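You operate a simulated robot arm through the tools that you are given. There is no shell and no other tool. Be economical: measure what you need, move in short steps, check, and stop when the job is done.

You run a simulated two-armed robot. Do the job below in one go: nothing can be reset, and whatever is moved stays where it is left.

## Task
On the top of the inspection bench, fold the rag in half.

It is judged by the outcome, as a careful person would: the job done as asked, and still so three seconds after it is handed in. It fails if anything else is knocked over, pushed out of place, dropped, spilled or broken. Flat cloth is picked up by pressing the open fingertips on it (5 to 10 N) and closing them slowly along it; thin cloth reads only 2 to 8 mm in the jaws.

## Robot
Two 7-joint arms with two-finger grippers on one trunk, on a base that drives. Base frame: it is fixed to the floor where the robot stands at the start and does not move with it; the origin is under the middle of the robot, x ahead of it, y to its left, z up. Readings come in mm, rad, newtons and seconds.
The left shoulder is at the start at [78, 151, 963], the right one opposite. With the tool pointing down near the work surface each hand reaches from about 300 to 800 mm from the robot's upright axis, wherever it stands, measured 20 degrees to its own side. Places, roughly: top of the inspection bench [600, 0, 800]. Payload 2.54 kg a hand.
Tool frame (each hand has its own): the origin (TCP) lies between the finger pads and is the grasp point; the fingertips stand 30 mm ahead of it; z points along the fingers, y is the line along which they close. The gripper opens to 116 mm. The gripper's body begins 95 mm behind the TCP.
Orientation is told as [roll, pitch, yaw] about the base's x, y, z axes, in that order, counted from this pose: with the fingers straight down and closing along the base's y, the tool's x points along the base's -x, its y along +y and its z along -z.

## Interface
- The arms move only by the tool move_arm. It takes "left_series", "right_series" or both (then of equal length, played together; a hand with none holds still); each is a list that holds one entry, the list of rows, each a list of 7 numbers: the turn, a rotation vector about the base's x, y, z in units of 8 degrees (1.0 is 8 degrees), then the shift along the base's x, y, z in units of 20 mm (1.0 is 20 mm), then the finger opening in mm, from 0 to 116. In form: [[[rx, ry, rz, x, y, z, gripper], ...]]. A call has 1 to 12 rows; each row shifts and turns the commanded pose from where the row before left it. A call with a number of a shift or a turn outside -1 to 1 is refused whole. Each row takes 0.2 s and may step no farther than 50 mm and 0.15 rad from the row before; otherwise, or with a gripper value out of range, the whole call is refused. Where a pose cannot be reached the arm comes as near as it can. A force on the tool above 40 N (or 10 N above the force at the start of the call, whichever is more), or a blocked arm, ends the call early, and 0.2 s more pass. Each finger travels about 72 mm/s and halts on what it meets, pressing with about 24 N; the grip force reading is that of the motor and also rises with nothing between the fingers. The clock runs only during rows and for 0.2 s after the last one: add rows that do not move to give the fingers time. It gives the time, the measured TCP pose, the force on the tool (base axes), the opening and the grip force at its end, in the units of the frame above (readings bear some noise), with the torque about the TCP (base axes, N m) and any sound that the robot's microphone picked up.
- Cameras (640 x 400 px; columns grow to the right, rows downward): "scene" is now at [159.7, -15.1, 1103.9]; the picture's right is [-0.16, -0.99, 0.00], its down [-0.35, 0.06, -0.93] and it looks along [0.92, -0.15, -0.36] (base axes); focal length 214 px, centre (320, 200). "left" rides on the left gripper at [69, 15, -122] in its tool frame; the picture's right is [-0.22, 0.98, 0.00], its down [-0.83, -0.18, -0.53] and it looks along [-0.52, -0.11, 0.85] (tool axes); focal length 251 px, centre (320, 200). "right" rides on the right gripper at [69, -15, -122] in its tool frame; the picture's right is [0.21, 0.98, 0.00], its down [-0.83, 0.18, -0.53] and it looks along [-0.52, 0.11, 0.85] (tool axes); focal length 251 px, centre (320, 200). There is no depth. A picture from a camera that has moved, and an enlarged one, comes with that camera's place and axes in the base frame and with its lens.
- get_image(camera): a new picture of that camera. No time passes.
- lift_body(by): slides the trunk up (or, below 0, down) by that many mm; the arms and the scene camera ride with it, the base frame stays. It gives what a move gives, with no picture.
- drive_base(legs): drives the robot by 1 to 6 legs, each [ahead, left, turn to the left] in mm, mm and rad, along the robot's own axes; the way and the turn of a leg run together, so that a leg with both is an arc; at most 1500 mm and 3.142 rad a leg. The arms and the cameras ride along, it lands a little off, and it stops where it bumps. It gives what a move gives.
- aim_head(pan, tilt): turns the head with the scene camera to pan (to the left, within 1.396 rad either way) and tilt (down, from -0.506 to 1.204), counted from straight ahead of the robot. It gives what a move gives.
- zoom(camera, box): a new picture of the part [left, top, right, bottom] of that camera's present view, enlarged. No time passes.
- hand_in(): hands the job in; it is judged then, once.

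Go step by step. Nothing tells you exact positions but the pictures and the camera data: compare them with the known pose of the tool, close in by small moves and look again before you grip or let go. The budget is 120 turns and 100 pictures, counting those below and the enlarged ones. Unless the task says otherwise, let go and move clear before handing in, and close with one line.

The tools are called after "Emit:" as name(argument=value, ...) on one line, values as JSON. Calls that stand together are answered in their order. move_arm: Moves the arms, as the interface text tells. Its arguments: {"type":"object","properties":{"left_series":{"type":"array","items":{"type":"array","items":{"type":"array","items":{"type":"number"}}}},"right_series":{"type":"array","items":{"type":"array","items":{"type":"array","items":{"type":"number"}}}}},"required":[]} The other tools are called the same way: lift_body (by) slides the trunk up or down; drive_base (legs) drives the base; aim_head (pan, tilt) turns the head that bears the scene camera; get_image (camera) takes a picture; zoom (camera, box) takes an enlarged picture of a part of a camera's view; hand_in () hands the job in.

At the start:

```text
time: 0.0
left_position: [403.1, 59.7, 1060.0]
left_tcp_rot: [-0.002, 0.0, 0.001]
left_ft_force: [0.5, 0.1, 0.3]
left_wrist_torque: [0.01, -0.04, 0.02]
left_finger_gap: 116.0
left_grip_force: 0.1
right_position: [345.5, -216.7, 972.8]
right_tcp_rot: [0.0, -0.001, -0.002]
right_ft_force: [-0.5, 0.6, 0.1]
right_wrist_torque: [-0.03, 0.01, 0.01]
right_finger_gap: 115.8
right_grip_force: 0.0
trunk travel left (down, up): [-200.0, 89.0]
robot x, y, heading: [0.1, -2.6, 0.003]
head pan, tilt: [-0.157, 0.365]
```

scene: 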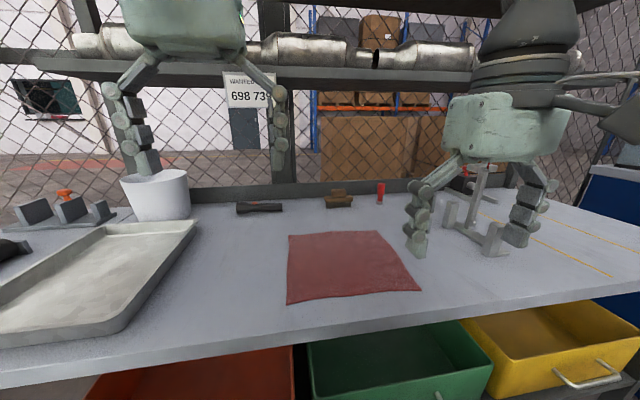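
right: 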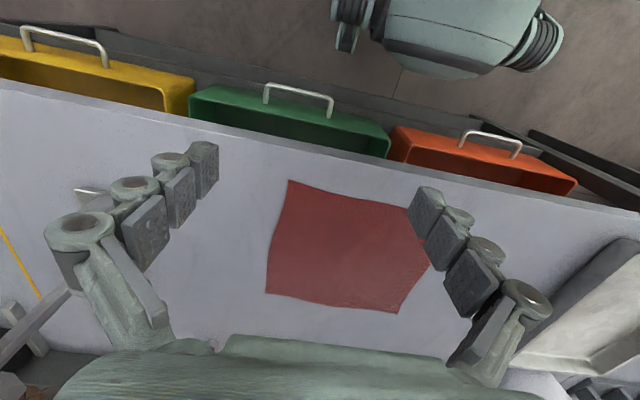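
left: 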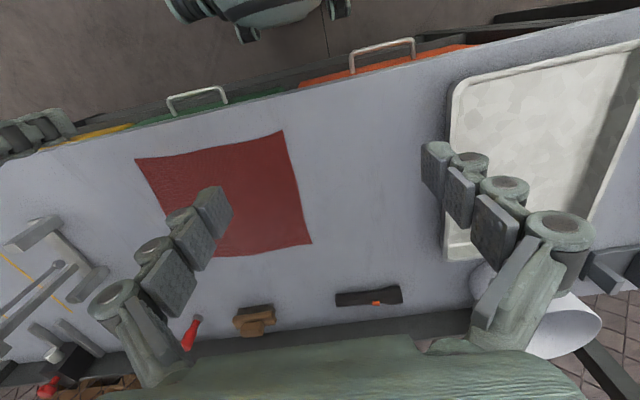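

The red rag lies at about x 445–690, y −265…−5, with the surface near z 800. I'll fold its far edge towards me with both hands, so I first hover both over the far corners.

Emit:
move_arm(left_series=[[[0, 0, 0, 1, -0.4, -0.6, 60], [0, 0, 0, 1, -0.4, -0.6, 60], [0, 0, 0, 1, -0.4, -0.6, 60], [0, 0, 0, 1, -0.4, -0.6, 60], [0, 0, 0, 1, -0.4, -0.6, 60], [0, 0, 0, 1, -0.4, -0.6, 60], [0, 0, 0, 1, -0.4, -0.6, 60], [0, 0, 0, 1, -0.4, -0.6, 60], [0, 0, 0, 1, -0.4, -0.6, 60], [0, 0, 0, 1, -0.4, -0.6, 60], [0, 0, 0, 1, -0.4, -0.6, 60], [0, 0, 0, 1, -0.4, -0.6, 60]]], right_series=[[[0, 0, 0, 1, -0.1, -0.2, 60], [0, 0, 0, 1, -0.1, -0.2, 60], [0, 0, 0, 1, -0.1, -0.2, 60], [0, 0, 0, 1, -0.1, -0.2, 60], [0, 0, 0, 1, -0.1, -0.2, 60], [0, 0, 0, 1, -0.1, -0.2, 60], [0, 0, 0, 1, -0.1, -0.2, 60], [0, 0, 0, 1, -0.1, -0.2, 60], [0, 0, 0, 1, -0.1, -0.2, 60], [0, 0, 0, 1, -0.1, -0.2, 60], [0, 0, 0, 1, -0.1, -0.2, 60], [0, 0, 0, 1, -0.1, -0.2, 60]]])

Emit:
get_image(camera="scene")

Emit:
get_image(camera="left")

Emit:
get_image(camera="right")

```text
time: 2.6
left_position: [643.7, -36.8, 915.2]
left_tcp_rot: [0.0, 0.0, 0.002]
left_ft_force: [-0.5, -1.1, 0.3]
left_wrist_torque: [-0.01, 0.03, -0.02]
left_finger_gap: 60.0
left_grip_force: 0.0
right_position: [585.6, -239.6, 923.5]
right_tcp_rot: [0.001, 0.002, 0.001]
right_ft_force: [-0.3, -0.1, 0.8]
right_wrist_torque: [0.0, 0.03, -0.02]
right_finger_gap: 60.0
right_grip_force: 0.1
trunk travel left (down, up): [-200.0, 89.0]
robot x, y, heading: [-1.4, -0.3, -0.002]
head pan, tilt: [-0.157, 0.365]
```

```text
96 pictures are left
camera scene: at [160.3, -15.4, 1103.7], right [-0.16, -0.99, 0.0], down [-0.35, 0.06, -0.93], along [0.92, -0.15, -0.36], focal length 214 px, centre (320, 200)
```

scene: 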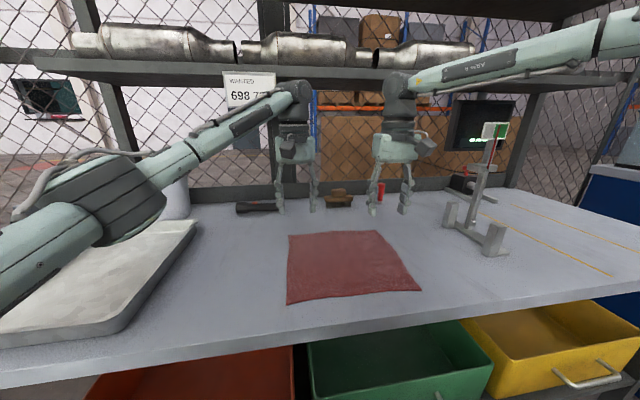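

```text
95 pictures are left
camera left: at [575.9, -20.7, 1037.5], right [0.21, 0.98, 0.0], down [0.83, -0.18, 0.53], along [0.52, -0.11, -0.85], focal length 251 px, centre (320, 200)
```

left: 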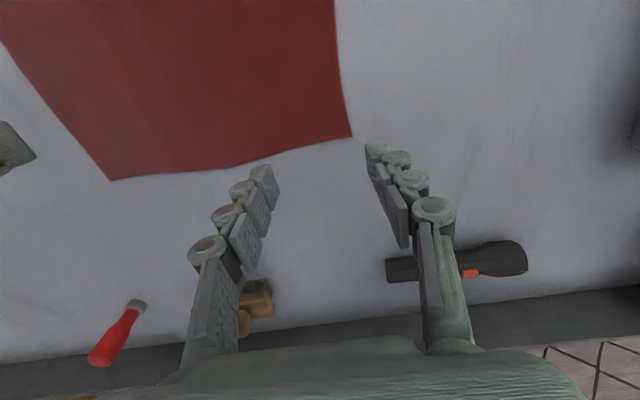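

```text
94 pictures are left
camera right: at [516.7, -256.1, 1045.0], right [-0.21, 0.98, 0.0], down [0.83, 0.18, 0.53], along [0.52, 0.11, -0.85], focal length 251 px, centre (320, 200)
```

right: 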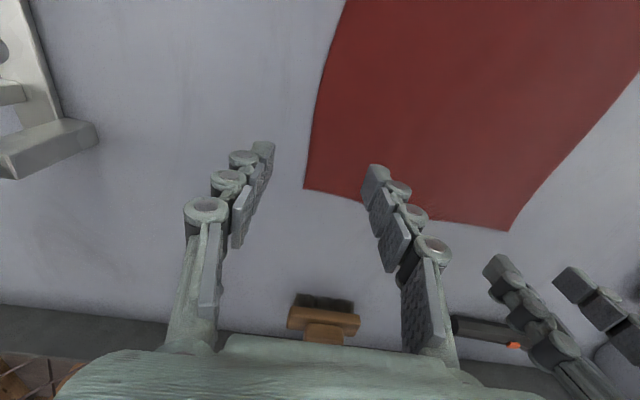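

Triangulating wrist and scene views puts the surface nearer z 820, with far corners near (649, −8) and (641, −247). I'll move the hands in just above those corners and look.

Emit:
move_arm(left_series=[[[0, 0, 0, -0.3, -0.05, -0.7, 40], [0, 0, 0, -0.3, -0.05, -0.7, 40], [0, 0, 0, 0, 0, -0.7, 40]]], right_series=[[[0, 0, 0, 0.7, 0.4, -0.8, 40], [0, 0, 0, 0.7, 0.4, -0.8, 40], [0, 0, 0, 0.6, 0.4, -0.8, 40]]])

Emit:
get_image(camera="left")

Emit:
get_image(camera="right")

Emit:
zoom(camera="scene", box=[220, 140, 460, 320])

```text
time: 3.4
left_position: [631.4, -39.5, 873.8]
left_tcp_rot: [-0.002, -0.001, 0.002]
left_ft_force: [-0.1, 0.1, -0.7]
left_wrist_torque: [-0.01, 0.02, 0.0]
left_finger_gap: 40.0
left_grip_force: 0.1
right_position: [625.9, -216.9, 875.5]
right_tcp_rot: [-0.001, 0.002, -0.001]
right_ft_force: [0.6, 0.7, -0.2]
right_wrist_torque: [-0.03, -0.01, 0.02]
right_finger_gap: 39.9
right_grip_force: 0.0
trunk travel left (down, up): [-200.0, 89.0]
robot x, y, heading: [-0.9, -2.3, -0.003]
head pan, tilt: [-0.157, 0.365]
```

```text
93 pictures are left
camera left: at [563.2, -22.7, 995.9], right [0.21, 0.98, 0.0], down [0.83, -0.18, 0.53], along [0.52, -0.11, -0.85], focal length 251 px, centre (320, 200)
```

left: 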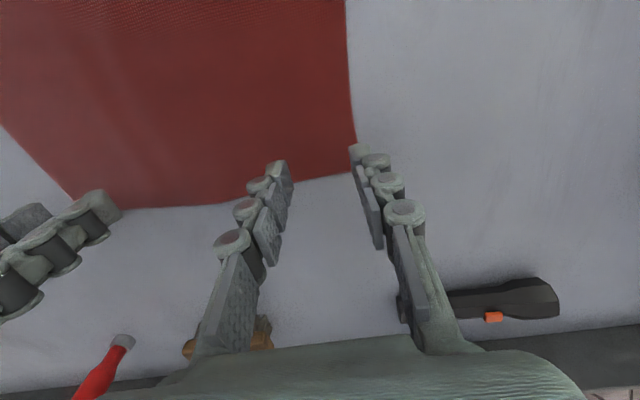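

```text
92 pictures are left
camera right: at [556.1, -232.4, 997.8], right [-0.21, 0.98, 0.0], down [0.83, 0.18, 0.53], along [0.52, 0.11, -0.85], focal length 251 px, centre (320, 200)
```

right: 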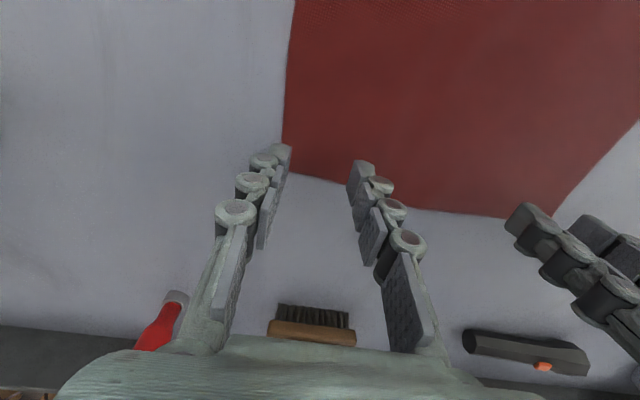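

```text
2.22 times, centred on (340, 230) of scene
camera zoom: at [160.1, -15.2, 1103.8], right [-0.16, -0.99, 0.0], down [-0.35, 0.06, -0.93], along [0.92, -0.15, -0.36], focal length 477 px, centre (276, 133)
```

zoom: 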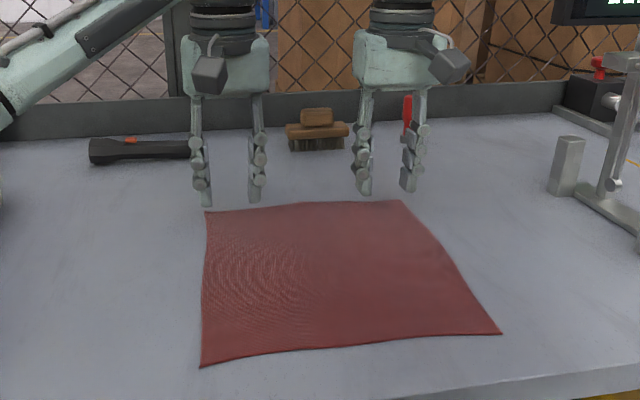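

The far corners sit near (651, −11) and (645, −244). I'll shift both hands slightly inward and lower gently towards contact.

Emit:
move_arm(left_series=[[[0, 0, 0, 0, -0.25, -0.4, 40], [0, 0, 0, 0, 0, -0.3, 40], [0, 0, 0, 0, 0, -0.15, 40], [0, 0, 0, 0, 0, -0.1, 40], [0, 0, 0, 0, 0, 0, 40]]], right_series=[[[0, 0, 0, 0, 0.3, -0.4, 40], [0, 0, 0, 0, 0, -0.3, 40], [0, 0, 0, 0, 0, -0.15, 40], [0, 0, 0, 0, 0, -0.1, 40], [0, 0, 0, 0, 0, 0, 40]]])

```text
time: 4.6
left_position: [631.3, -42.9, 854.8]
left_tcp_rot: [-0.001, 0.001, 0.002]
left_ft_force: [-0.2, 0.5, 0.7]
left_wrist_torque: [0.02, 0.0, -0.02]
left_finger_gap: 40.1
left_grip_force: 0.1
right_position: [625.5, -209.2, 857.1]
right_tcp_rot: [0.0, 0.001, -0.001]
right_ft_force: [-0.2, 0.1, -0.3]
right_wrist_torque: [0.02, 0.04, 0.01]
right_finger_gap: 39.8
right_grip_force: 0.0
trunk travel left (down, up): [-200.0, 89.0]
robot x, y, heading: [0.4, -0.1, -0.0]
head pan, tilt: [-0.157, 0.365]
```

No contact yet; I'll keep lowering in small steps.

Emit:
move_arm(left_series=[[[0, 0, 0, 0, 0, -0.1, 40], [0, 0, 0, 0, 0, -0.1, 40], [0, 0, 0, 0, 0, 0, 40]]], right_series=[[[0, 0, 0, 0, 0, -0.1, 40], [0, 0, 0, 0, 0, -0.1, 40], [0, 0, 0, 0, 0, -0.05, 40]]])

Emit:
get_image(camera="left")

Emit:
get_image(camera="right")

```text
time: 5.4
left_position: [631.0, -43.3, 852.3]
left_tcp_rot: [-0.001, -0.001, 0.002]
left_ft_force: [0.9, -0.1, 1.3]
left_wrist_torque: [0.0, 0.01, 0.0]
left_finger_gap: 40.1
left_grip_force: 0.0
right_position: [624.8, -210.7, 851.9]
right_tcp_rot: [-0.001, 0.0, -0.001]
right_ft_force: [0.3, 1.1, 0.5]
right_wrist_torque: [0.03, -0.01, 0.0]
right_finger_gap: 40.1
right_grip_force: 0.0
trunk travel left (down, up): [-200.0, 89.0]
robot x, y, heading: [-0.7, -1.9, -0.003]
head pan, tilt: [-0.157, 0.365]
```

```text
90 pictures are left
camera left: at [562.9, -27.5, 973.6], right [0.21, 0.98, 0.0], down [0.83, -0.18, 0.53], along [0.52, -0.11, -0.84], focal length 251 px, centre (320, 200)
```

left: 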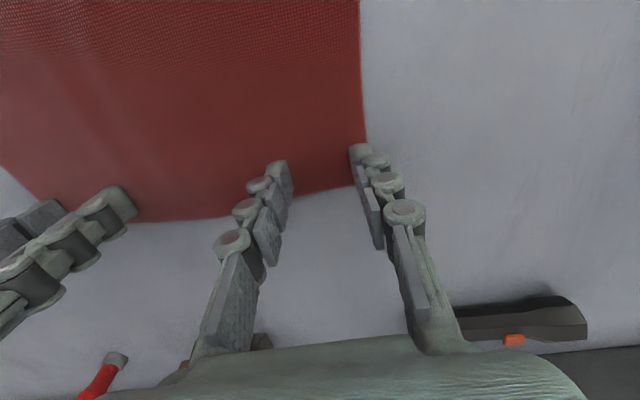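

```text
89 pictures are left
camera right: at [555.8, -226.0, 974.3], right [-0.21, 0.98, 0.0], down [0.83, 0.18, 0.53], along [0.52, 0.11, -0.85], focal length 251 px, centre (320, 200)
```

right: 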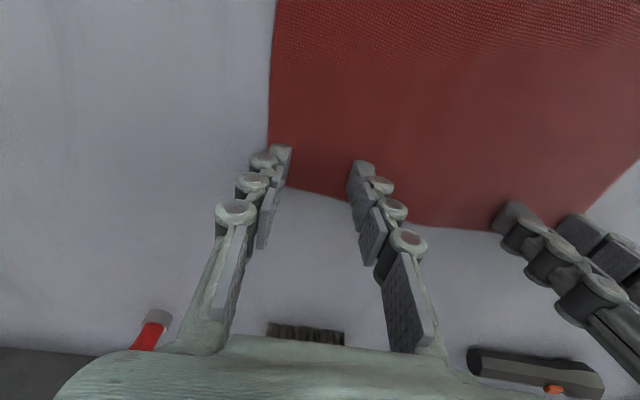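

Tips are over cloth just inside the corners. Continuing down until the force rises.

Emit:
move_arm(left_series=[[[0, 0, 0, 0, 0, -0.1, 40], [0, 0, 0, 0, 0, -0.1, 40], [0, 0, 0, 0, 0, 0, 40]]], right_series=[[[0, 0, 0, 0, 0, -0.1, 40], [0, 0, 0, 0, 0, -0.1, 40], [0, 0, 0, 0, 0, 0, 40]]])

```text
time: 6.2
left_position: [629.3, -42.7, 851.1]
left_tcp_rot: [-0.003, -0.004, 0.002]
left_ft_force: [3.6, 1.1, 17.0]
left_wrist_torque: [0.15, -0.14, -0.03]
left_finger_gap: 39.9
left_grip_force: 0.1
right_position: [624.8, -210.7, 851.0]
right_tcp_rot: [0.0, -0.007, -0.001]
right_ft_force: [1.4, -1.7, 11.6]
right_wrist_torque: [-0.23, -0.08, 0.06]
right_finger_gap: 40.9
right_grip_force: 0.5
trunk travel left (down, up): [-200.0, 89.0]
robot x, y, heading: [-1.1, 3.2, 0.003]
head pan, tilt: [-0.157, 0.365]
```

Contact at TCP z≈851 with 17 N and 12 N; I'll ease off to the 5–10 N band.

Emit:
move_arm(left_series=[[[0, 0, 0, 0, 0, -0.0, 40], [0, 0, 0, 0, 0, 0.08, 40], [0, 0, 0, 0, 0, 0, 40]]], right_series=[[[0, 0, 0, 0, 0, 0, 40], [0, 0, 0, 0, 0, 0.03, 40], [0, 0, 0, 0, 0, 0, 40]]])

```text
time: 7.0
left_position: [629.9, -44.2, 851.0]
left_tcp_rot: [-0.002, -0.003, 0.001]
left_ft_force: [2.8, -0.9, 16.6]
left_wrist_torque: [-0.16, -0.11, 0.01]
left_finger_gap: 40.7
left_grip_force: 4.1
right_position: [624.2, -210.3, 850.8]
right_tcp_rot: [0.0, -0.004, 0.001]
right_ft_force: [1.9, -0.2, 11.0]
right_wrist_torque: [-0.06, -0.06, 0.0]
right_finger_gap: 39.9
right_grip_force: 0.0
trunk travel left (down, up): [-200.0, 89.0]
robot x, y, heading: [-0.6, -1.5, -0.003]
head pan, tilt: [-0.157, 0.365]
```

Emit:
move_arm(left_series=[[[0, 0, 0, 0, 0, 0.05, 40], [0, 0, 0, 0, 0, 0, 40]]], right_series=[[[0, 0, 0, 0, 0, 0.02, 40], [0, 0, 0, 0, 0, 0, 40]]])

```text
time: 7.6
left_position: [629.2, -42.0, 849.8]
left_tcp_rot: [-0.003, -0.003, 0.001]
left_ft_force: [-0.2, -0.9, 8.8]
left_wrist_torque: [-0.14, -0.05, 0.02]
left_finger_gap: 40.8
left_grip_force: 0.4
right_position: [623.3, -210.1, 851.4]
right_tcp_rot: [0.0, -0.003, 0.001]
right_ft_force: [-0.2, 0.7, 15.4]
right_wrist_torque: [0.15, -0.04, 0.0]
right_finger_gap: 40.3
right_grip_force: 4.1
trunk travel left (down, up): [-200.0, 89.0]
robot x, y, heading: [-0.8, -3.4, 0.0]
head pan, tilt: [-0.157, 0.365]
```

Left is at 9 N; right gets a touch of relief, and both close slowly along the cloth.

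Emit:
move_arm(left_series=[[[0, 0, 0, 0, 0, 0, 38], [0, 0, 0, 0, 0, 0, 35], [0, 0, 0, 0, 0, 0, 32], [0, 0, 0, 0, 0, 0, 29], [0, 0, 0, 0, 0, 0, 26], [0, 0, 0, 0, 0, 0, 23], [0, 0, 0, 0, 0, 0, 20], [0, 0, 0, 0, 0, 0, 17], [0, 0, 0, 0, 0, 0, 14]]], right_series=[[[0, 0, 0, 0, 0, 0.03, 38], [0, 0, 0, 0, 0, 0, 35], [0, 0, 0, 0, 0, 0, 32], [0, 0, 0, 0, 0, 0, 29], [0, 0, 0, 0, 0, 0, 26], [0, 0, 0, 0, 0, 0, 23], [0, 0, 0, 0, 0, 0, 20], [0, 0, 0, 0, 0, 0, 17], [0, 0, 0, 0, 0, 0, 14]]])

Emit:
get_image(camera="left")

Emit:
get_image(camera="right")

```text
time: 9.6
left_position: [631.8, -43.1, 849.0]
left_tcp_rot: [-0.002, -0.002, 0.001]
left_ft_force: [0.3, -0.1, 3.8]
left_wrist_torque: [0.01, -0.01, 0.0]
left_finger_gap: 13.1
left_grip_force: 0.0
right_position: [625.0, -209.4, 849.4]
right_tcp_rot: [0.001, -0.003, 0.001]
right_ft_force: [0.0, -1.2, 10.2]
right_wrist_torque: [-0.14, 0.05, -0.04]
right_finger_gap: 13.4
right_grip_force: 0.0
trunk travel left (down, up): [-200.0, 89.0]
robot x, y, heading: [3.0, 0.6, 0.002]
head pan, tilt: [-0.157, 0.365]
```

```text
88 pictures are left
camera left: at [561.7, -27.2, 972.6], right [0.21, 0.98, 0.0], down [0.83, -0.18, 0.54], along [0.52, -0.11, -0.84], focal length 251 px, centre (320, 200)
```

left: 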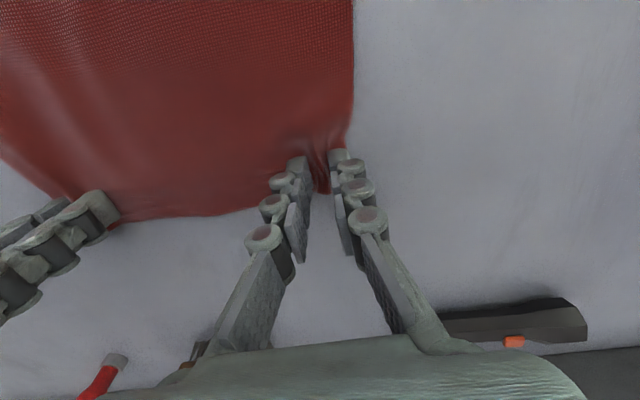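

```text
87 pictures are left
camera right: at [555.0, -226.2, 972.8], right [-0.21, 0.98, 0.0], down [0.83, 0.18, 0.54], along [0.52, 0.11, -0.84], focal length 251 px, centre (320, 200)
```

right: 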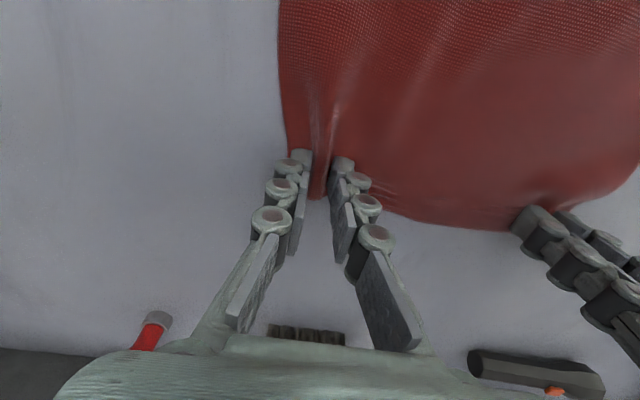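

The cloth is rucking up between the fingers on both sides. Closing the rest of the way, with rows for the grip to settle.

Emit:
move_arm(left_series=[[[0, 0, 0, 0, 0, -0.02, 11], [0, 0, 0, 0, 0, 0, 8], [0, 0, 0, 0, 0, 0, 5], [0, 0, 0, 0, 0, 0, 2], [0, 0, 0, 0, 0, 0, 0], [0, 0, 0, 0, 0, 0, 0]]], right_series=[[[0, 0, 0, 0, 0, 0, 11], [0, 0, 0, 0, 0, 0, 8], [0, 0, 0, 0, 0, 0, 5], [0, 0, 0, 0, 0, 0, 2], [0, 0, 0, 0, 0, 0, 0], [0, 0, 0, 0, 0, 0, 0]]])

Emit:
get_image(camera="left")

Emit:
get_image(camera="right")

```text
time: 11.0
left_position: [629.9, -43.0, 849.9]
left_tcp_rot: [-0.002, -0.003, 0.002]
left_ft_force: [0.0, -4.4, 4.4]
left_wrist_torque: [-0.12, 0.04, 0.01]
left_finger_gap: 1.7
left_grip_force: 26.4
right_position: [624.8, -209.8, 849.7]
right_tcp_rot: [0.0, 0.0, 0.001]
right_ft_force: [-0.6, 5.1, 3.8]
right_wrist_torque: [0.09, 0.0, 0.0]
right_finger_gap: 6.2
right_grip_force: 23.8
trunk travel left (down, up): [-200.0, 89.0]
robot x, y, heading: [-0.5, -0.5, -0.001]
head pan, tilt: [-0.157, 0.365]
```

```text
86 pictures are left
camera left: at [562.1, -27.4, 972.2], right [0.21, 0.98, 0.0], down [0.83, -0.18, 0.54], along [0.52, -0.12, -0.84], focal length 251 px, centre (320, 200)
```

left: 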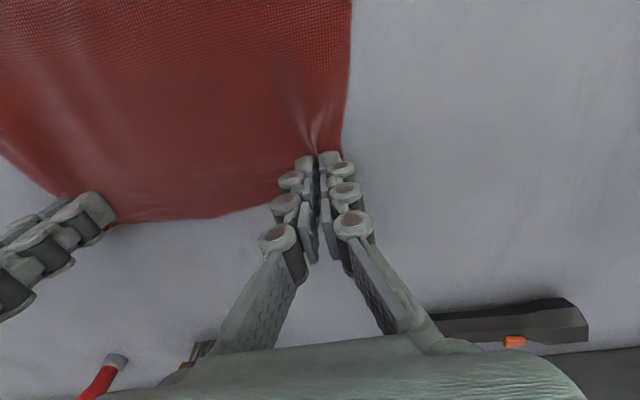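

```text
85 pictures are left
camera right: at [555.6, -225.8, 972.2], right [-0.22, 0.98, 0.0], down [0.83, 0.18, 0.53], along [0.52, 0.12, -0.85], focal length 251 px, centre (320, 200)
```

right: 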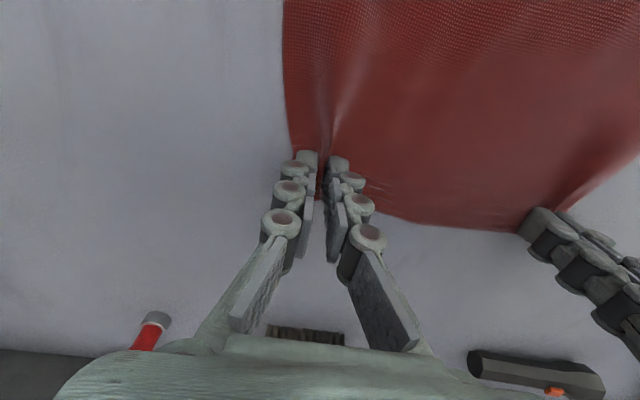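

Right holds (6 mm); left reads 1.7 mm, possibly marginal. A small lift will show whether both hold.

Emit:
move_arm(left_series=[[[0, 0, 0, 0, 0, 0.4, 0], [0, 0, 0, 0, 0, 0.5, 0], [0, 0, 0, 0, 0, 0.5, 0]]], right_series=[[[0, 0, 0, 0, 0, 0.4, 0], [0, 0, 0, 0, 0, 0.5, 0], [0, 0, 0, 0, 0, 0.5, 0]]])

Emit:
zoom(camera="scene", box=[220, 140, 460, 320])

Emit:
get_image(camera="left")

```text
time: 11.8
left_position: [630.9, -43.2, 878.8]
left_tcp_rot: [-0.001, 0.0, 0.002]
left_ft_force: [0.7, -5.7, 1.3]
left_wrist_torque: [-0.18, -0.01, 0.02]
left_finger_gap: 1.0
left_grip_force: 23.1
right_position: [625.2, -211.4, 878.3]
right_tcp_rot: [0.001, 0.0, 0.0]
right_ft_force: [0.1, 5.3, -0.6]
right_wrist_torque: [0.19, 0.03, 0.02]
right_finger_gap: 6.3
right_grip_force: 24.1
trunk travel left (down, up): [-200.0, 89.0]
robot x, y, heading: [-0.9, -3.9, -0.001]
head pan, tilt: [-0.157, 0.365]
```

```text
2.22 times, centred on (340, 230) of scene
camera zoom: at [159.6, -15.1, 1103.9], right [-0.16, -0.99, 0.0], down [-0.35, 0.06, -0.93], along [0.92, -0.15, -0.36], focal length 477 px, centre (276, 133)
```

zoom: 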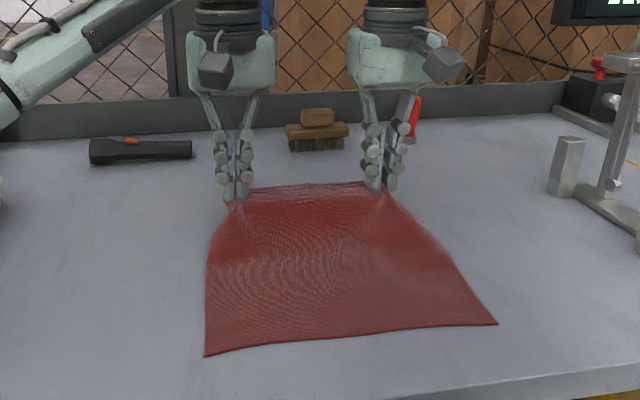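

```text
83 pictures are left
camera left: at [562.4, -27.7, 1000.0], right [0.21, 0.98, 0.0], down [0.83, -0.18, 0.53], along [0.52, -0.12, -0.85], focal length 251 px, centre (320, 200)
```

left: 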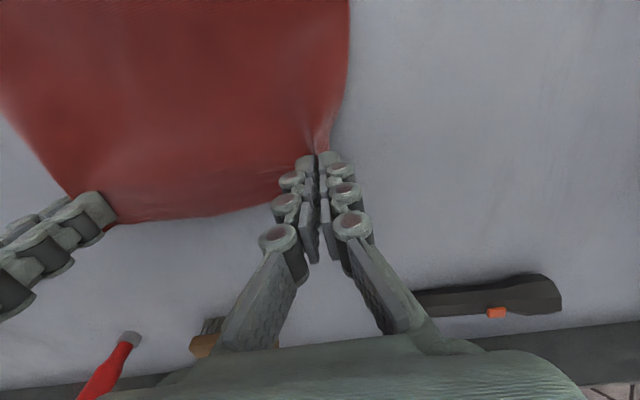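

Both hands hold the cloth, with about 5 N of tension between them. I'll relax that, and roll the fingers forward about 48° while bringing the edge up and towards me, so that the edge turns over.

Emit:
move_arm(left_series=[[[0, -1, 0, -0.44, -0.03, 0.22, 0], [0, -1, 0, -0.44, -0.03, 0.22, 0], [0, -1, 0, -0.44, -0.03, 0.22, 0], [0, -1, 0, -0.44, -0.03, 0.22, 0], [0, -1, 0, -0.44, -0.03, 0.22, 0], [0, -1, 0, -0.44, -0.03, 0.22, 0]]], right_series=[[[0, -1, 0, -0.44, 0.03, 0.22, 0], [0, -1, 0, -0.44, 0.03, 0.22, 0], [0, -1, 0, -0.44, 0.03, 0.22, 0], [0, -1, 0, -0.44, 0.03, 0.22, 0], [0, -1, 0, -0.44, 0.03, 0.22, 0], [0, -1, 0, -0.44, 0.03, 0.22, 0]]])

Emit:
get_image(camera="scene")

```text
time: 13.2
left_position: [575.2, -54.7, 922.5]
left_tcp_rot: [0.011, -0.868, -0.009]
left_ft_force: [-2.8, -1.2, 0.8]
left_wrist_torque: [0.01, -0.01, 0.06]
left_finger_gap: 0.8
left_grip_force: 22.6
right_position: [567.0, -212.5, 908.6]
right_tcp_rot: [0.013, -0.847, -0.01]
right_ft_force: [0.3, 0.0, -0.1]
right_wrist_torque: [-0.03, 0.02, -0.02]
right_finger_gap: 6.1
right_grip_force: 24.0
trunk travel left (down, up): [-200.0, 89.0]
robot x, y, heading: [-1.4, -0.2, -0.001]
head pan, tilt: [-0.157, 0.365]
```

```text
82 pictures are left
camera scene: at [153.5, -22.2, 1107.9], right [-0.16, -0.99, -0.01], down [-0.35, 0.06, -0.94], along [0.93, -0.14, -0.35], focal length 214 px, centre (320, 200)
```

scene: 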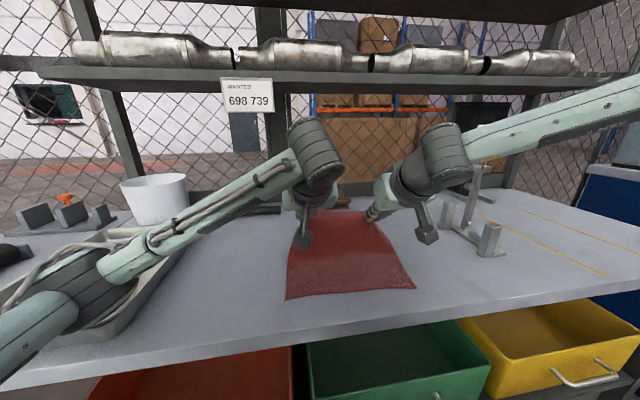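

The left hand is off its command and the head shifted, so the left elbow may be touching the tray. Checking closely.

Emit:
zoom(camera="scene", box=[0, 180, 320, 380])

Emit:
get_image(camera="left")

Emit:
get_image(camera="right")

```text
2.00 times, centred on (160, 280) of scene
camera zoom: at [153.5, -22.2, 1107.9], right [-0.16, -0.99, -0.01], down [-0.35, 0.06, -0.94], along [0.93, -0.14, -0.35], focal length 429 px, centre (640, 40)
```

zoom: 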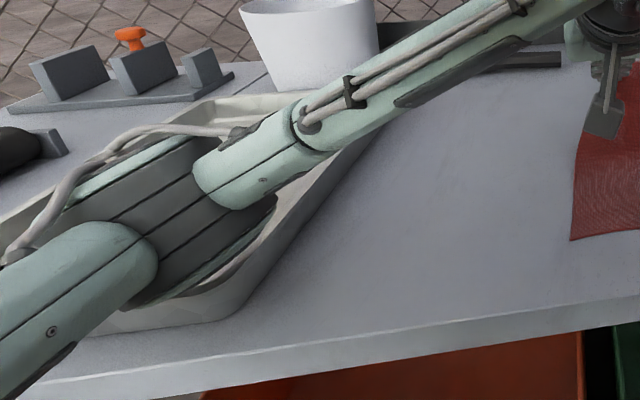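

```text
80 pictures are left
camera left: at [437.2, -38.4, 948.1], right [0.14, 0.98, 0.17], down [0.12, -0.19, 0.97], along [0.98, -0.12, -0.15], focal length 251 px, centre (320, 200)
```

left: 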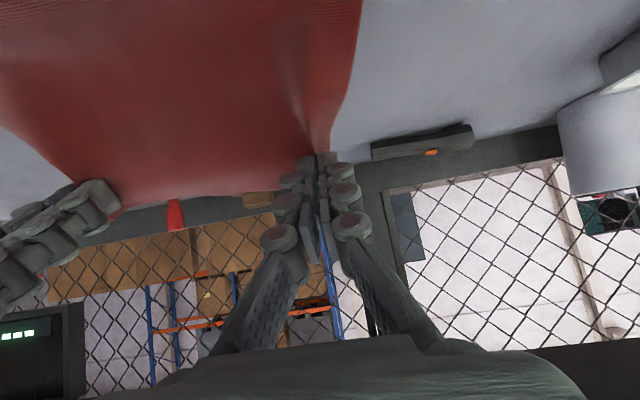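

```text
79 pictures are left
camera right: at [430.0, -228.8, 939.1], right [-0.14, 0.98, -0.15], down [0.15, 0.17, 0.97], along [0.98, 0.12, -0.17], focal length 251 px, centre (320, 200)
```

right: 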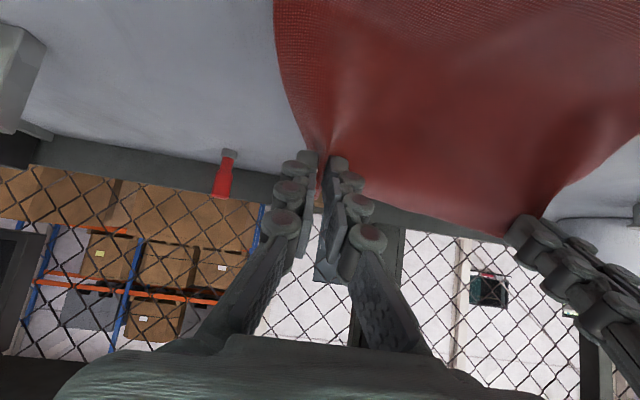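

The left elbow appears to be resting on the tray. Raising the trunk lifts it straight off.

Emit:
lift_body(by=25)

Emit:
get_image(camera="scene")

```text
time: 13.9
left_position: [577.7, -46.0, 927.2]
left_tcp_rot: [-0.002, -0.836, 0.002]
left_ft_force: [0.2, 0.4, -0.8]
left_wrist_torque: [0.0, 0.01, 0.03]
left_finger_gap: 4.0
left_grip_force: 25.3
right_position: [572.8, -206.6, 927.5]
right_tcp_rot: [0.001, -0.838, 0.0]
right_ft_force: [-0.1, 0.8, 1.2]
right_wrist_torque: [0.02, 0.06, 0.0]
right_finger_gap: 5.8
right_grip_force: 24.0
trunk travel left (down, up): [-225.0, 64.0]
robot x, y, heading: [1.0, 0.4, 0.002]
head pan, tilt: [-0.157, 0.365]
```

```text
78 pictures are left
camera scene: at [159.6, -15.0, 1127.8], right [-0.16, -0.99, 0.0], down [-0.35, 0.06, -0.93], along [0.92, -0.15, -0.36], focal length 214 px, centre (320, 200)
```

scene: 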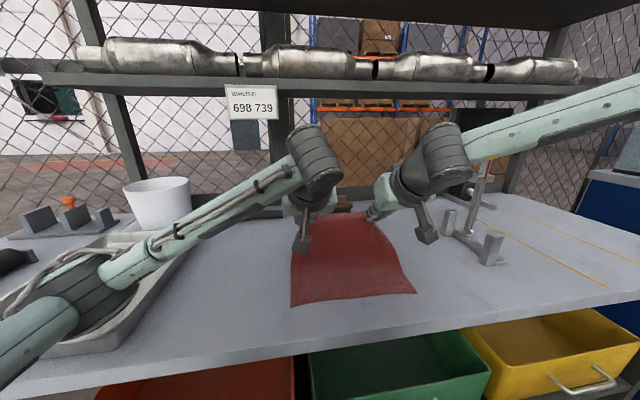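

Clear again, with both grips reading 4–6 mm. Backing the base carries the folded edge towards me and takes the elbow off the tray.

Emit:
drive_base(legs=[[-60, 0, 0], [-65, 0, 0]])

Emit:
get_image(camera="scene")

```text
time: 15.5
left_position: [452.4, -47.2, 928.7]
left_tcp_rot: [-0.006, -0.84, 0.003]
left_ft_force: [-1.0, -0.5, 0.1]
left_wrist_torque: [-0.03, 0.01, 0.0]
left_finger_gap: 3.5
left_grip_force: 21.8
right_position: [447.5, -207.0, 929.5]
right_tcp_rot: [-0.001, -0.837, 0.001]
right_ft_force: [-1.0, -0.5, -0.2]
right_wrist_torque: [-0.02, 0.0, 0.0]
right_finger_gap: 5.8
right_grip_force: 23.6
trunk travel left (down, up): [-225.0, 64.0]
robot x, y, heading: [-124.0, 1.6, 0.003]
head pan, tilt: [-0.157, 0.365]
```

```text
77 pictures are left
camera scene: at [34.1, -15.1, 1129.0], right [-0.16, -0.99, 0.0], down [-0.35, 0.06, -0.93], along [0.92, -0.15, -0.36], focal length 214 px, centre (320, 200)
```

scene: 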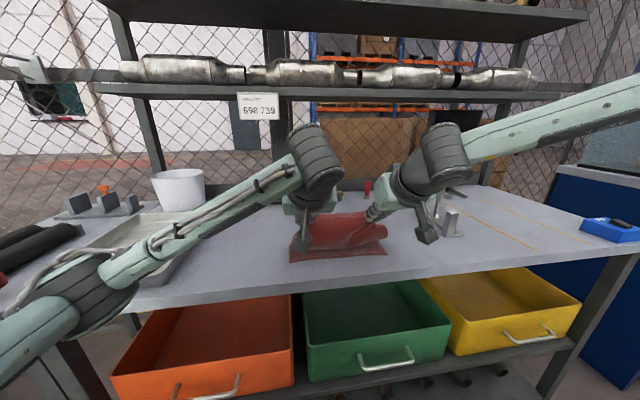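

The edge has come over nicely; the near edge is at x≈445 and the held edge almost above it. I'll raise the trunk to keep elbows clear while reducing tilt and lowering the hands.

Emit:
lift_body(by=35)

Emit:
move_arm(left_series=[[[0, 0, 0, 0, 0, -0.5, 0], [0, 0, 0, 0, 0, -0.5, 0], [0, 1, 0, 0.1, 0, -0.5, 0], [0, 1, 0, 0.1, 0, -0.5, 0], [0, 0, 0, 0, 0, -0.5, 0]]], right_series=[[[0, 0, 0, 0, 0, -0.5, 0], [0, 0, 0, 0, 0, -0.5, 0], [0, 1, 0, 0.1, 0, -0.5, 0], [0, 1, 0, 0.1, 0, -0.5, 0], [0, 0, 0, 0, 0, -0.5, 0]]])

Emit:
get_image(camera="scene")

Emit:
get_image(camera="left")

Emit:
get_image(camera="right")

```text
time: 16.3
left_position: [454.0, -48.0, 964.3]
left_tcp_rot: [-0.003, -0.838, 0.005]
left_ft_force: [2.1, 0.2, -1.3]
left_wrist_torque: [0.0, 0.02, 0.02]
left_finger_gap: 4.0
left_grip_force: 27.9
right_position: [448.2, -205.4, 963.9]
right_tcp_rot: [0.0, -0.838, -0.001]
right_ft_force: [-0.5, 0.1, 0.6]
right_wrist_torque: [-0.02, 0.0, -0.01]
right_finger_gap: 5.9
right_grip_force: 24.0
trunk travel left (down, up): [-260.0, 29.0]
robot x, y, heading: [-120.4, 0.4, 0.004]
head pan, tilt: [-0.157, 0.365]
```

```text
time: 17.5
left_position: [456.8, -47.9, 913.2]
left_tcp_rot: [-0.003, -0.558, 0.002]
left_ft_force: [1.4, 0.5, -1.3]
left_wrist_torque: [0.0, 0.04, 0.03]
left_finger_gap: 4.2
left_grip_force: 27.4
right_position: [451.2, -206.5, 915.7]
right_tcp_rot: [0.0, -0.558, 0.001]
right_ft_force: [0.0, 0.7, -0.1]
right_wrist_torque: [0.02, -0.03, -0.01]
right_finger_gap: 6.1
right_grip_force: 24.0
trunk travel left (down, up): [-260.0, 29.0]
robot x, y, heading: [-125.9, -2.1, -0.005]
head pan, tilt: [-0.157, 0.365]
```

```text
76 pictures are left
camera scene: at [34.7, -15.0, 1163.9], right [-0.16, -0.99, 0.0], down [-0.35, 0.06, -0.93], along [0.92, -0.15, -0.36], focal length 214 px, centre (320, 200)
```

scene: 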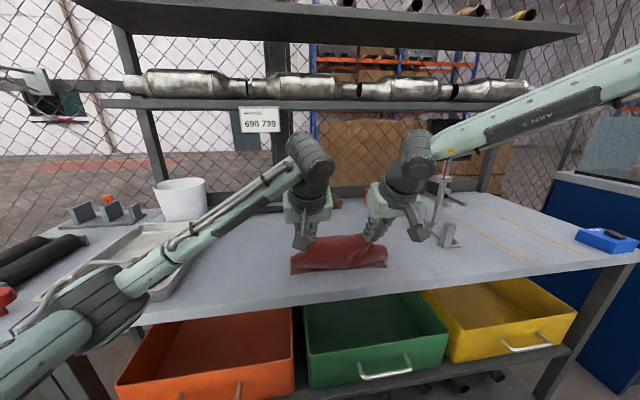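

```text
75 pictures are left
camera left: at [334.7, -31.9, 980.7], right [0.18, 0.98, 0.11], down [0.42, -0.18, 0.89], along [0.89, -0.11, -0.44], focal length 251 px, centre (320, 200)
```

left: 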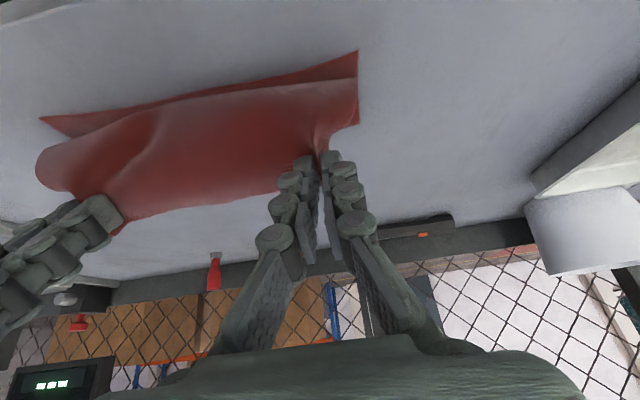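

```text
74 pictures are left
camera right: at [328.6, -222.7, 981.9], right [-0.18, 0.98, -0.11], down [0.42, 0.18, 0.89], along [0.89, 0.12, -0.44], focal length 251 px, centre (320, 200)
```

right: 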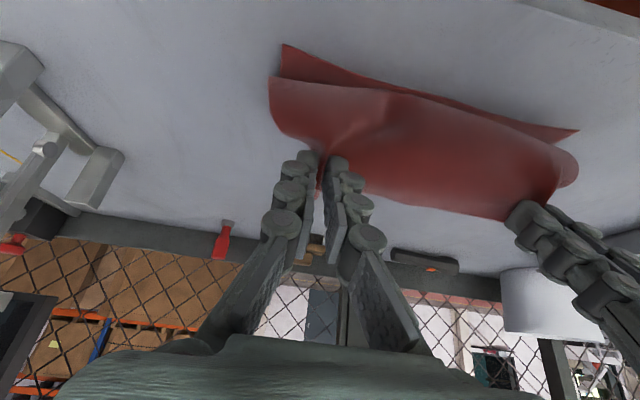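

The edge still hangs under in an S, so the fingers need to roll further before laying down. I'll raise the trunk, roll to about 75° with the hands reaching forward, then back the base to gain room.

Emit:
lift_body(by=28)

Emit:
move_arm(left_series=[[[0, -0.9, 0, 0.36, 0, -0.2, 0], [0, -0.9, 0, 0.36, 0, -0.2, 0], [0, -0.9, 0, 0.36, 0, -0.2, 0], [0, -0.9, 0, 0.36, 0, -0.2, 0], [0, -0.9, 0, 0.36, 0, -0.2, 0], [0, -0.9, 0, 0.36, 0, -0.2, 0]]], right_series=[[[0, -0.9, 0, 0.36, 0, -0.2, 0], [0, -0.9, 0, 0.36, 0, -0.2, 0], [0, -0.9, 0, 0.36, 0, -0.2, 0], [0, -0.9, 0, 0.36, 0, -0.2, 0], [0, -0.9, 0, 0.36, 0, -0.2, 0], [0, -0.9, 0, 0.36, 0, -0.2, 0]]])

Emit:
get_image(camera="scene")

```text
time: 18.2
left_position: [457.5, -47.3, 941.6]
left_tcp_rot: [0.0, -0.557, 0.002]
left_ft_force: [-0.6, 0.0, -0.2]
left_wrist_torque: [-0.01, -0.02, 0.03]
left_finger_gap: 3.2
left_grip_force: 21.5
right_position: [451.5, -206.8, 942.4]
right_tcp_rot: [0.001, -0.559, -0.002]
right_ft_force: [-0.8, 0.4, -0.3]
right_wrist_torque: [0.01, 0.02, 0.01]
right_finger_gap: 5.7
right_grip_force: 24.4
trunk travel left (down, up): [-288.0, 1.0]
robot x, y, heading: [-125.2, -0.4, -0.005]
head pan, tilt: [-0.157, 0.365]
```

```text
time: 19.6
left_position: [500.1, -46.9, 917.1]
left_tcp_rot: [-0.011, -1.315, 0.01]
left_ft_force: [-1.0, 0.3, 0.9]
left_wrist_torque: [-0.05, -0.04, -0.1]
left_finger_gap: 1.0
left_grip_force: 20.9
right_position: [494.1, -200.9, 947.2]
right_tcp_rot: [-0.011, -1.233, 0.007]
right_ft_force: [0.4, 0.4, 0.6]
right_wrist_torque: [0.02, 0.02, -0.03]
right_finger_gap: 6.2
right_grip_force: 24.2
right hand out of reach, approached as far as the arm can: row 5, 6
trunk travel left (down, up): [-288.0, 1.0]
robot x, y, heading: [-124.2, -2.0, 0.001]
head pan, tilt: [-0.157, 0.365]
```

```text
73 pictures are left
camera scene: at [34.5, -14.2, 1192.1], right [-0.16, -0.99, 0.0], down [-0.35, 0.05, -0.93], along [0.92, -0.15, -0.36], focal length 214 px, centre (320, 200)
```

scene: 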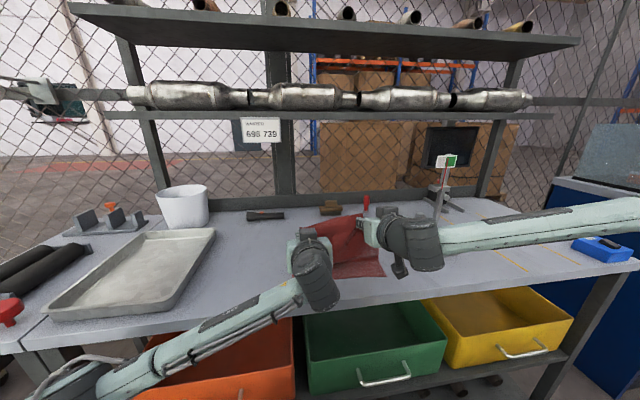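

Right ran into its reach limit and the left forearm hangs low by the bench front; I'll look closely before going on.

Emit:
zoom(camera="scene", box=[40, 200, 360, 400])

Emit:
get_image(camera="left")

Emit:
get_image(camera="right")

```text
2.00 times, centred on (200, 300) of scene
camera zoom: at [34.5, -14.2, 1192.1], right [-0.16, -0.99, 0.0], down [-0.35, 0.05, -0.93], along [0.92, -0.15, -0.36], focal length 429 px, centre (560, 0)
```

zoom: 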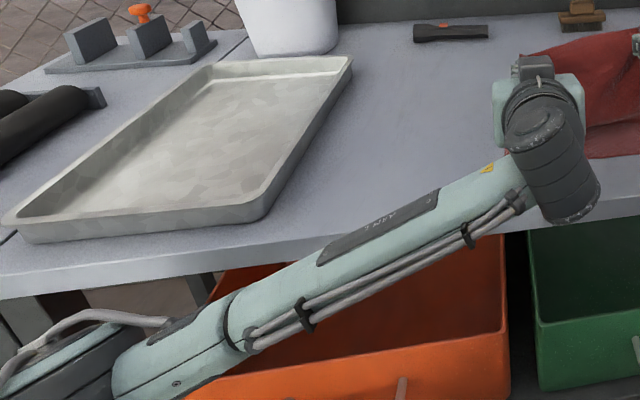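

```text
71 pictures are left
camera left: at [365.4, -31.2, 882.5], right [0.05, 0.98, 0.21], down [-0.31, -0.18, 0.93], along [0.95, -0.11, 0.29], focal length 251 px, centre (320, 200)
```

left: 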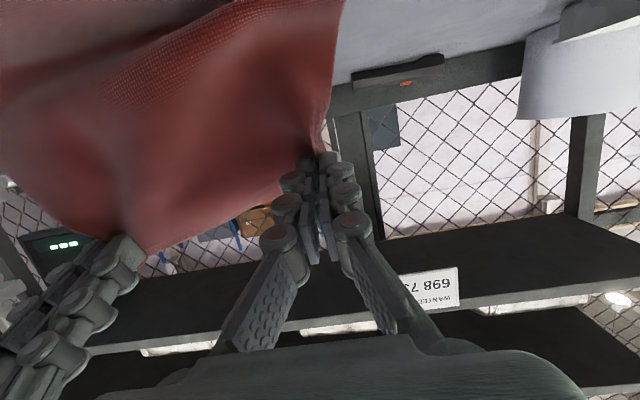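

```text
70 pictures are left
camera right: at [357.0, -216.9, 922.9], right [-0.07, 0.98, -0.21], down [-0.23, 0.19, 0.96], along [0.97, 0.11, 0.21], focal length 251 px, centre (320, 200)
```

right: 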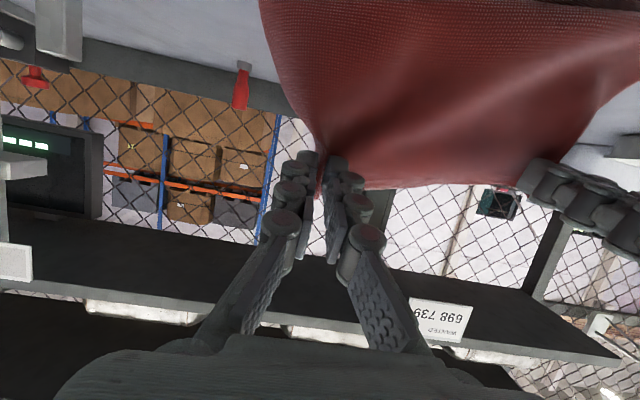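

Nothing is touching, and the cloth now hangs from the fingers with the edge rolled up. Backing the base to bring the held edge over the near edge.

Emit:
drive_base(legs=[[-68, 0, 0]])

Emit:
get_image(camera="scene")

```text
time: 20.6
left_position: [432.2, -47.2, 918.6]
left_tcp_rot: [-0.011, -1.314, 0.007]
left_ft_force: [0.8, 0.3, 0.4]
left_wrist_torque: [0.03, 0.05, 0.01]
left_finger_gap: 3.9
left_grip_force: 24.7
right_position: [427.6, -201.5, 946.1]
right_tcp_rot: [-0.005, -1.232, 0.003]
right_ft_force: [-0.9, 0.3, 0.1]
right_wrist_torque: [0.02, 0.0, -0.02]
right_finger_gap: 5.9
right_grip_force: 24.5
trunk travel left (down, up): [-288.0, 1.0]
robot x, y, heading: [-192.3, -1.5, -0.002]
head pan, tilt: [-0.157, 0.365]
```

```text
69 pictures are left
camera scene: at [-33.2, -15.2, 1192.1], right [-0.16, -0.99, 0.0], down [-0.35, 0.06, -0.93], along [0.92, -0.15, -0.36], focal length 214 px, centre (320, 200)
```

scene: 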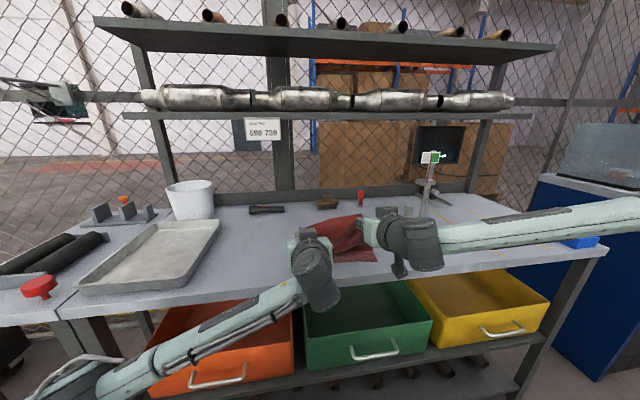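

Held edges are now at x≈460, above the near edge. Lowering both hands step by step.

Emit:
move_arm(left_series=[[[0, 0, 0, 0, 0, -0.3, 0], [0, 0, 0, 0, 0, -0.3, 0], [0, 0, 0, 0, 0, -0.3, 0], [0, 0, 0, 0, 0, -0.3, 0], [0, 0, 0, 0, 0, -0.3, 0]]], right_series=[[[0, 0, 0, 0, 0, -0.5, 0], [0, 0, 0, 0, 0, -0.5, 0], [0, 0, 0, 0, 0, -0.5, 0], [0, 0, 0, 0, 0, -0.4, 0], [0, 0, 0, 0, 0, -0.4, 0]]])

Emit:
get_image(camera="scene")

```text
time: 21.8
left_position: [432.2, -46.6, 888.0]
left_tcp_rot: [-0.011, -1.312, 0.01]
left_ft_force: [-2.5, -1.0, -0.2]
left_wrist_torque: [-0.06, -0.03, -0.11]
left_finger_gap: 1.1
left_grip_force: 24.1
right_position: [429.5, -198.7, 939.2]
right_tcp_rot: [-0.005, -1.223, 0.002]
right_ft_force: [-0.9, 0.8, -1.2]
right_wrist_torque: [0.03, 0.01, 0.05]
right_finger_gap: 5.8
right_grip_force: 23.8
right hand out of reach, approached as far as the arm can: row 1, 2, 3, 4, 5
trunk travel left (down, up): [-288.0, 1.0]
robot x, y, heading: [-189.7, 3.6, -0.001]
head pan, tilt: [-0.157, 0.365]
```

```text
68 pictures are left
camera scene: at [-32.5, -15.2, 1191.9], right [-0.16, -0.99, 0.0], down [-0.35, 0.06, -0.93], along [0.92, -0.15, -0.36], focal length 214 px, centre (320, 200)
```

scene: 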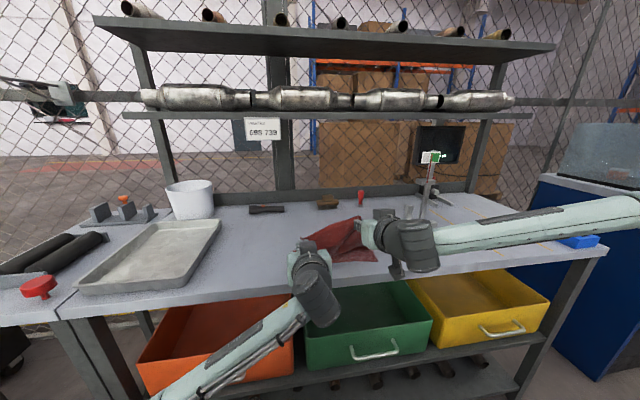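

The right wrist is at a limit, so I'll lower with the trunk instead (it keeps the arm postures), raising the left hand a little first to level the two.

Emit:
move_arm(left_series=[[[0, 0, 0, 0, 0, 0.6, 0], [0, 0, 0, 0, 0, 0.6, 0], [0, 0, 0, 0, 0, 0.6, 0], [0, 0, 0, 0, 0, 0.6, 0]]])

Emit:
lift_body(by=-45)

Emit:
get_image(camera="scene")

Emit:
get_image(camera="left")

Emit:
get_image(camera="right")

```text
time: 22.8
left_position: [433.2, -48.0, 936.4]
left_tcp_rot: [-0.009, -1.313, 0.008]
left_ft_force: [1.2, 0.4, -0.6]
left_wrist_torque: [0.01, 0.04, 0.0]
left_finger_gap: 4.3
left_grip_force: 23.7
right_position: [429.7, -198.5, 939.7]
right_tcp_rot: [-0.005, -1.223, 0.0]
right_ft_force: [-0.1, 0.4, 0.9]
right_wrist_torque: [0.0, -0.01, -0.03]
right_finger_gap: 6.0
right_grip_force: 23.7
trunk travel left (down, up): [-288.0, 1.0]
robot x, y, heading: [-192.3, 1.0, 0.005]
head pan, tilt: [-0.157, 0.365]
```

```text
time: 23.7
left_position: [433.2, -46.2, 891.2]
left_tcp_rot: [-0.007, -1.315, 0.009]
left_ft_force: [-1.1, -2.0, 0.6]
left_wrist_torque: [-0.01, 0.03, -0.02]
left_finger_gap: 3.3
left_grip_force: 29.6
right_position: [430.5, -198.4, 895.2]
right_tcp_rot: [-0.005, -1.222, 0.003]
right_ft_force: [0.5, 0.7, -0.3]
right_wrist_torque: [0.0, 0.03, 0.01]
right_finger_gap: 6.1
right_grip_force: 24.3
trunk travel left (down, up): [-243.0, 46.0]
robot x, y, heading: [-197.5, 1.1, 0.004]
head pan, tilt: [-0.157, 0.365]
```

```text
67 pictures are left
camera scene: at [-32.6, -15.1, 1147.0], right [-0.16, -0.99, 0.0], down [-0.35, 0.06, -0.93], along [0.92, -0.15, -0.36], focal length 214 px, centre (320, 200)
```

scene: 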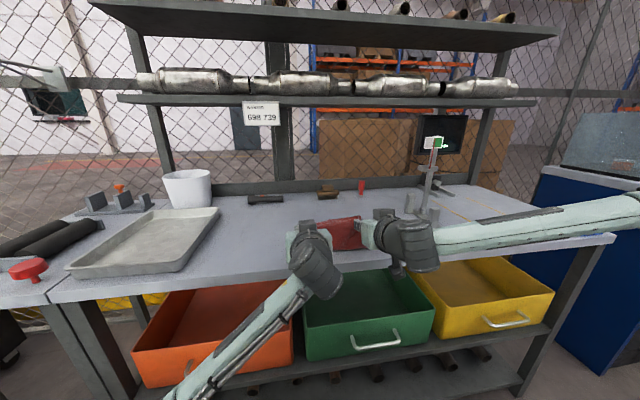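

```text
66 pictures are left
camera left: at [298.2, -31.4, 855.8], right [0.05, 0.98, 0.21], down [-0.31, -0.18, 0.93], along [0.95, -0.11, 0.29], focal length 251 px, centre (320, 200)
```

left: 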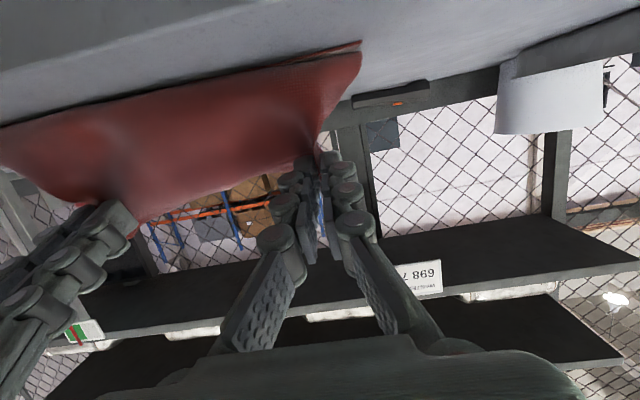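

```text
65 pictures are left
camera right: at [291.9, -213.7, 872.5], right [-0.07, 0.98, -0.2], down [-0.22, 0.18, 0.96], along [0.97, 0.11, 0.2], focal length 251 px, centre (320, 200)
```

right: 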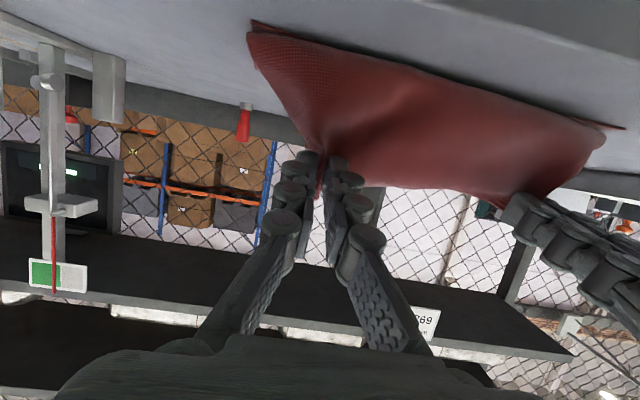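

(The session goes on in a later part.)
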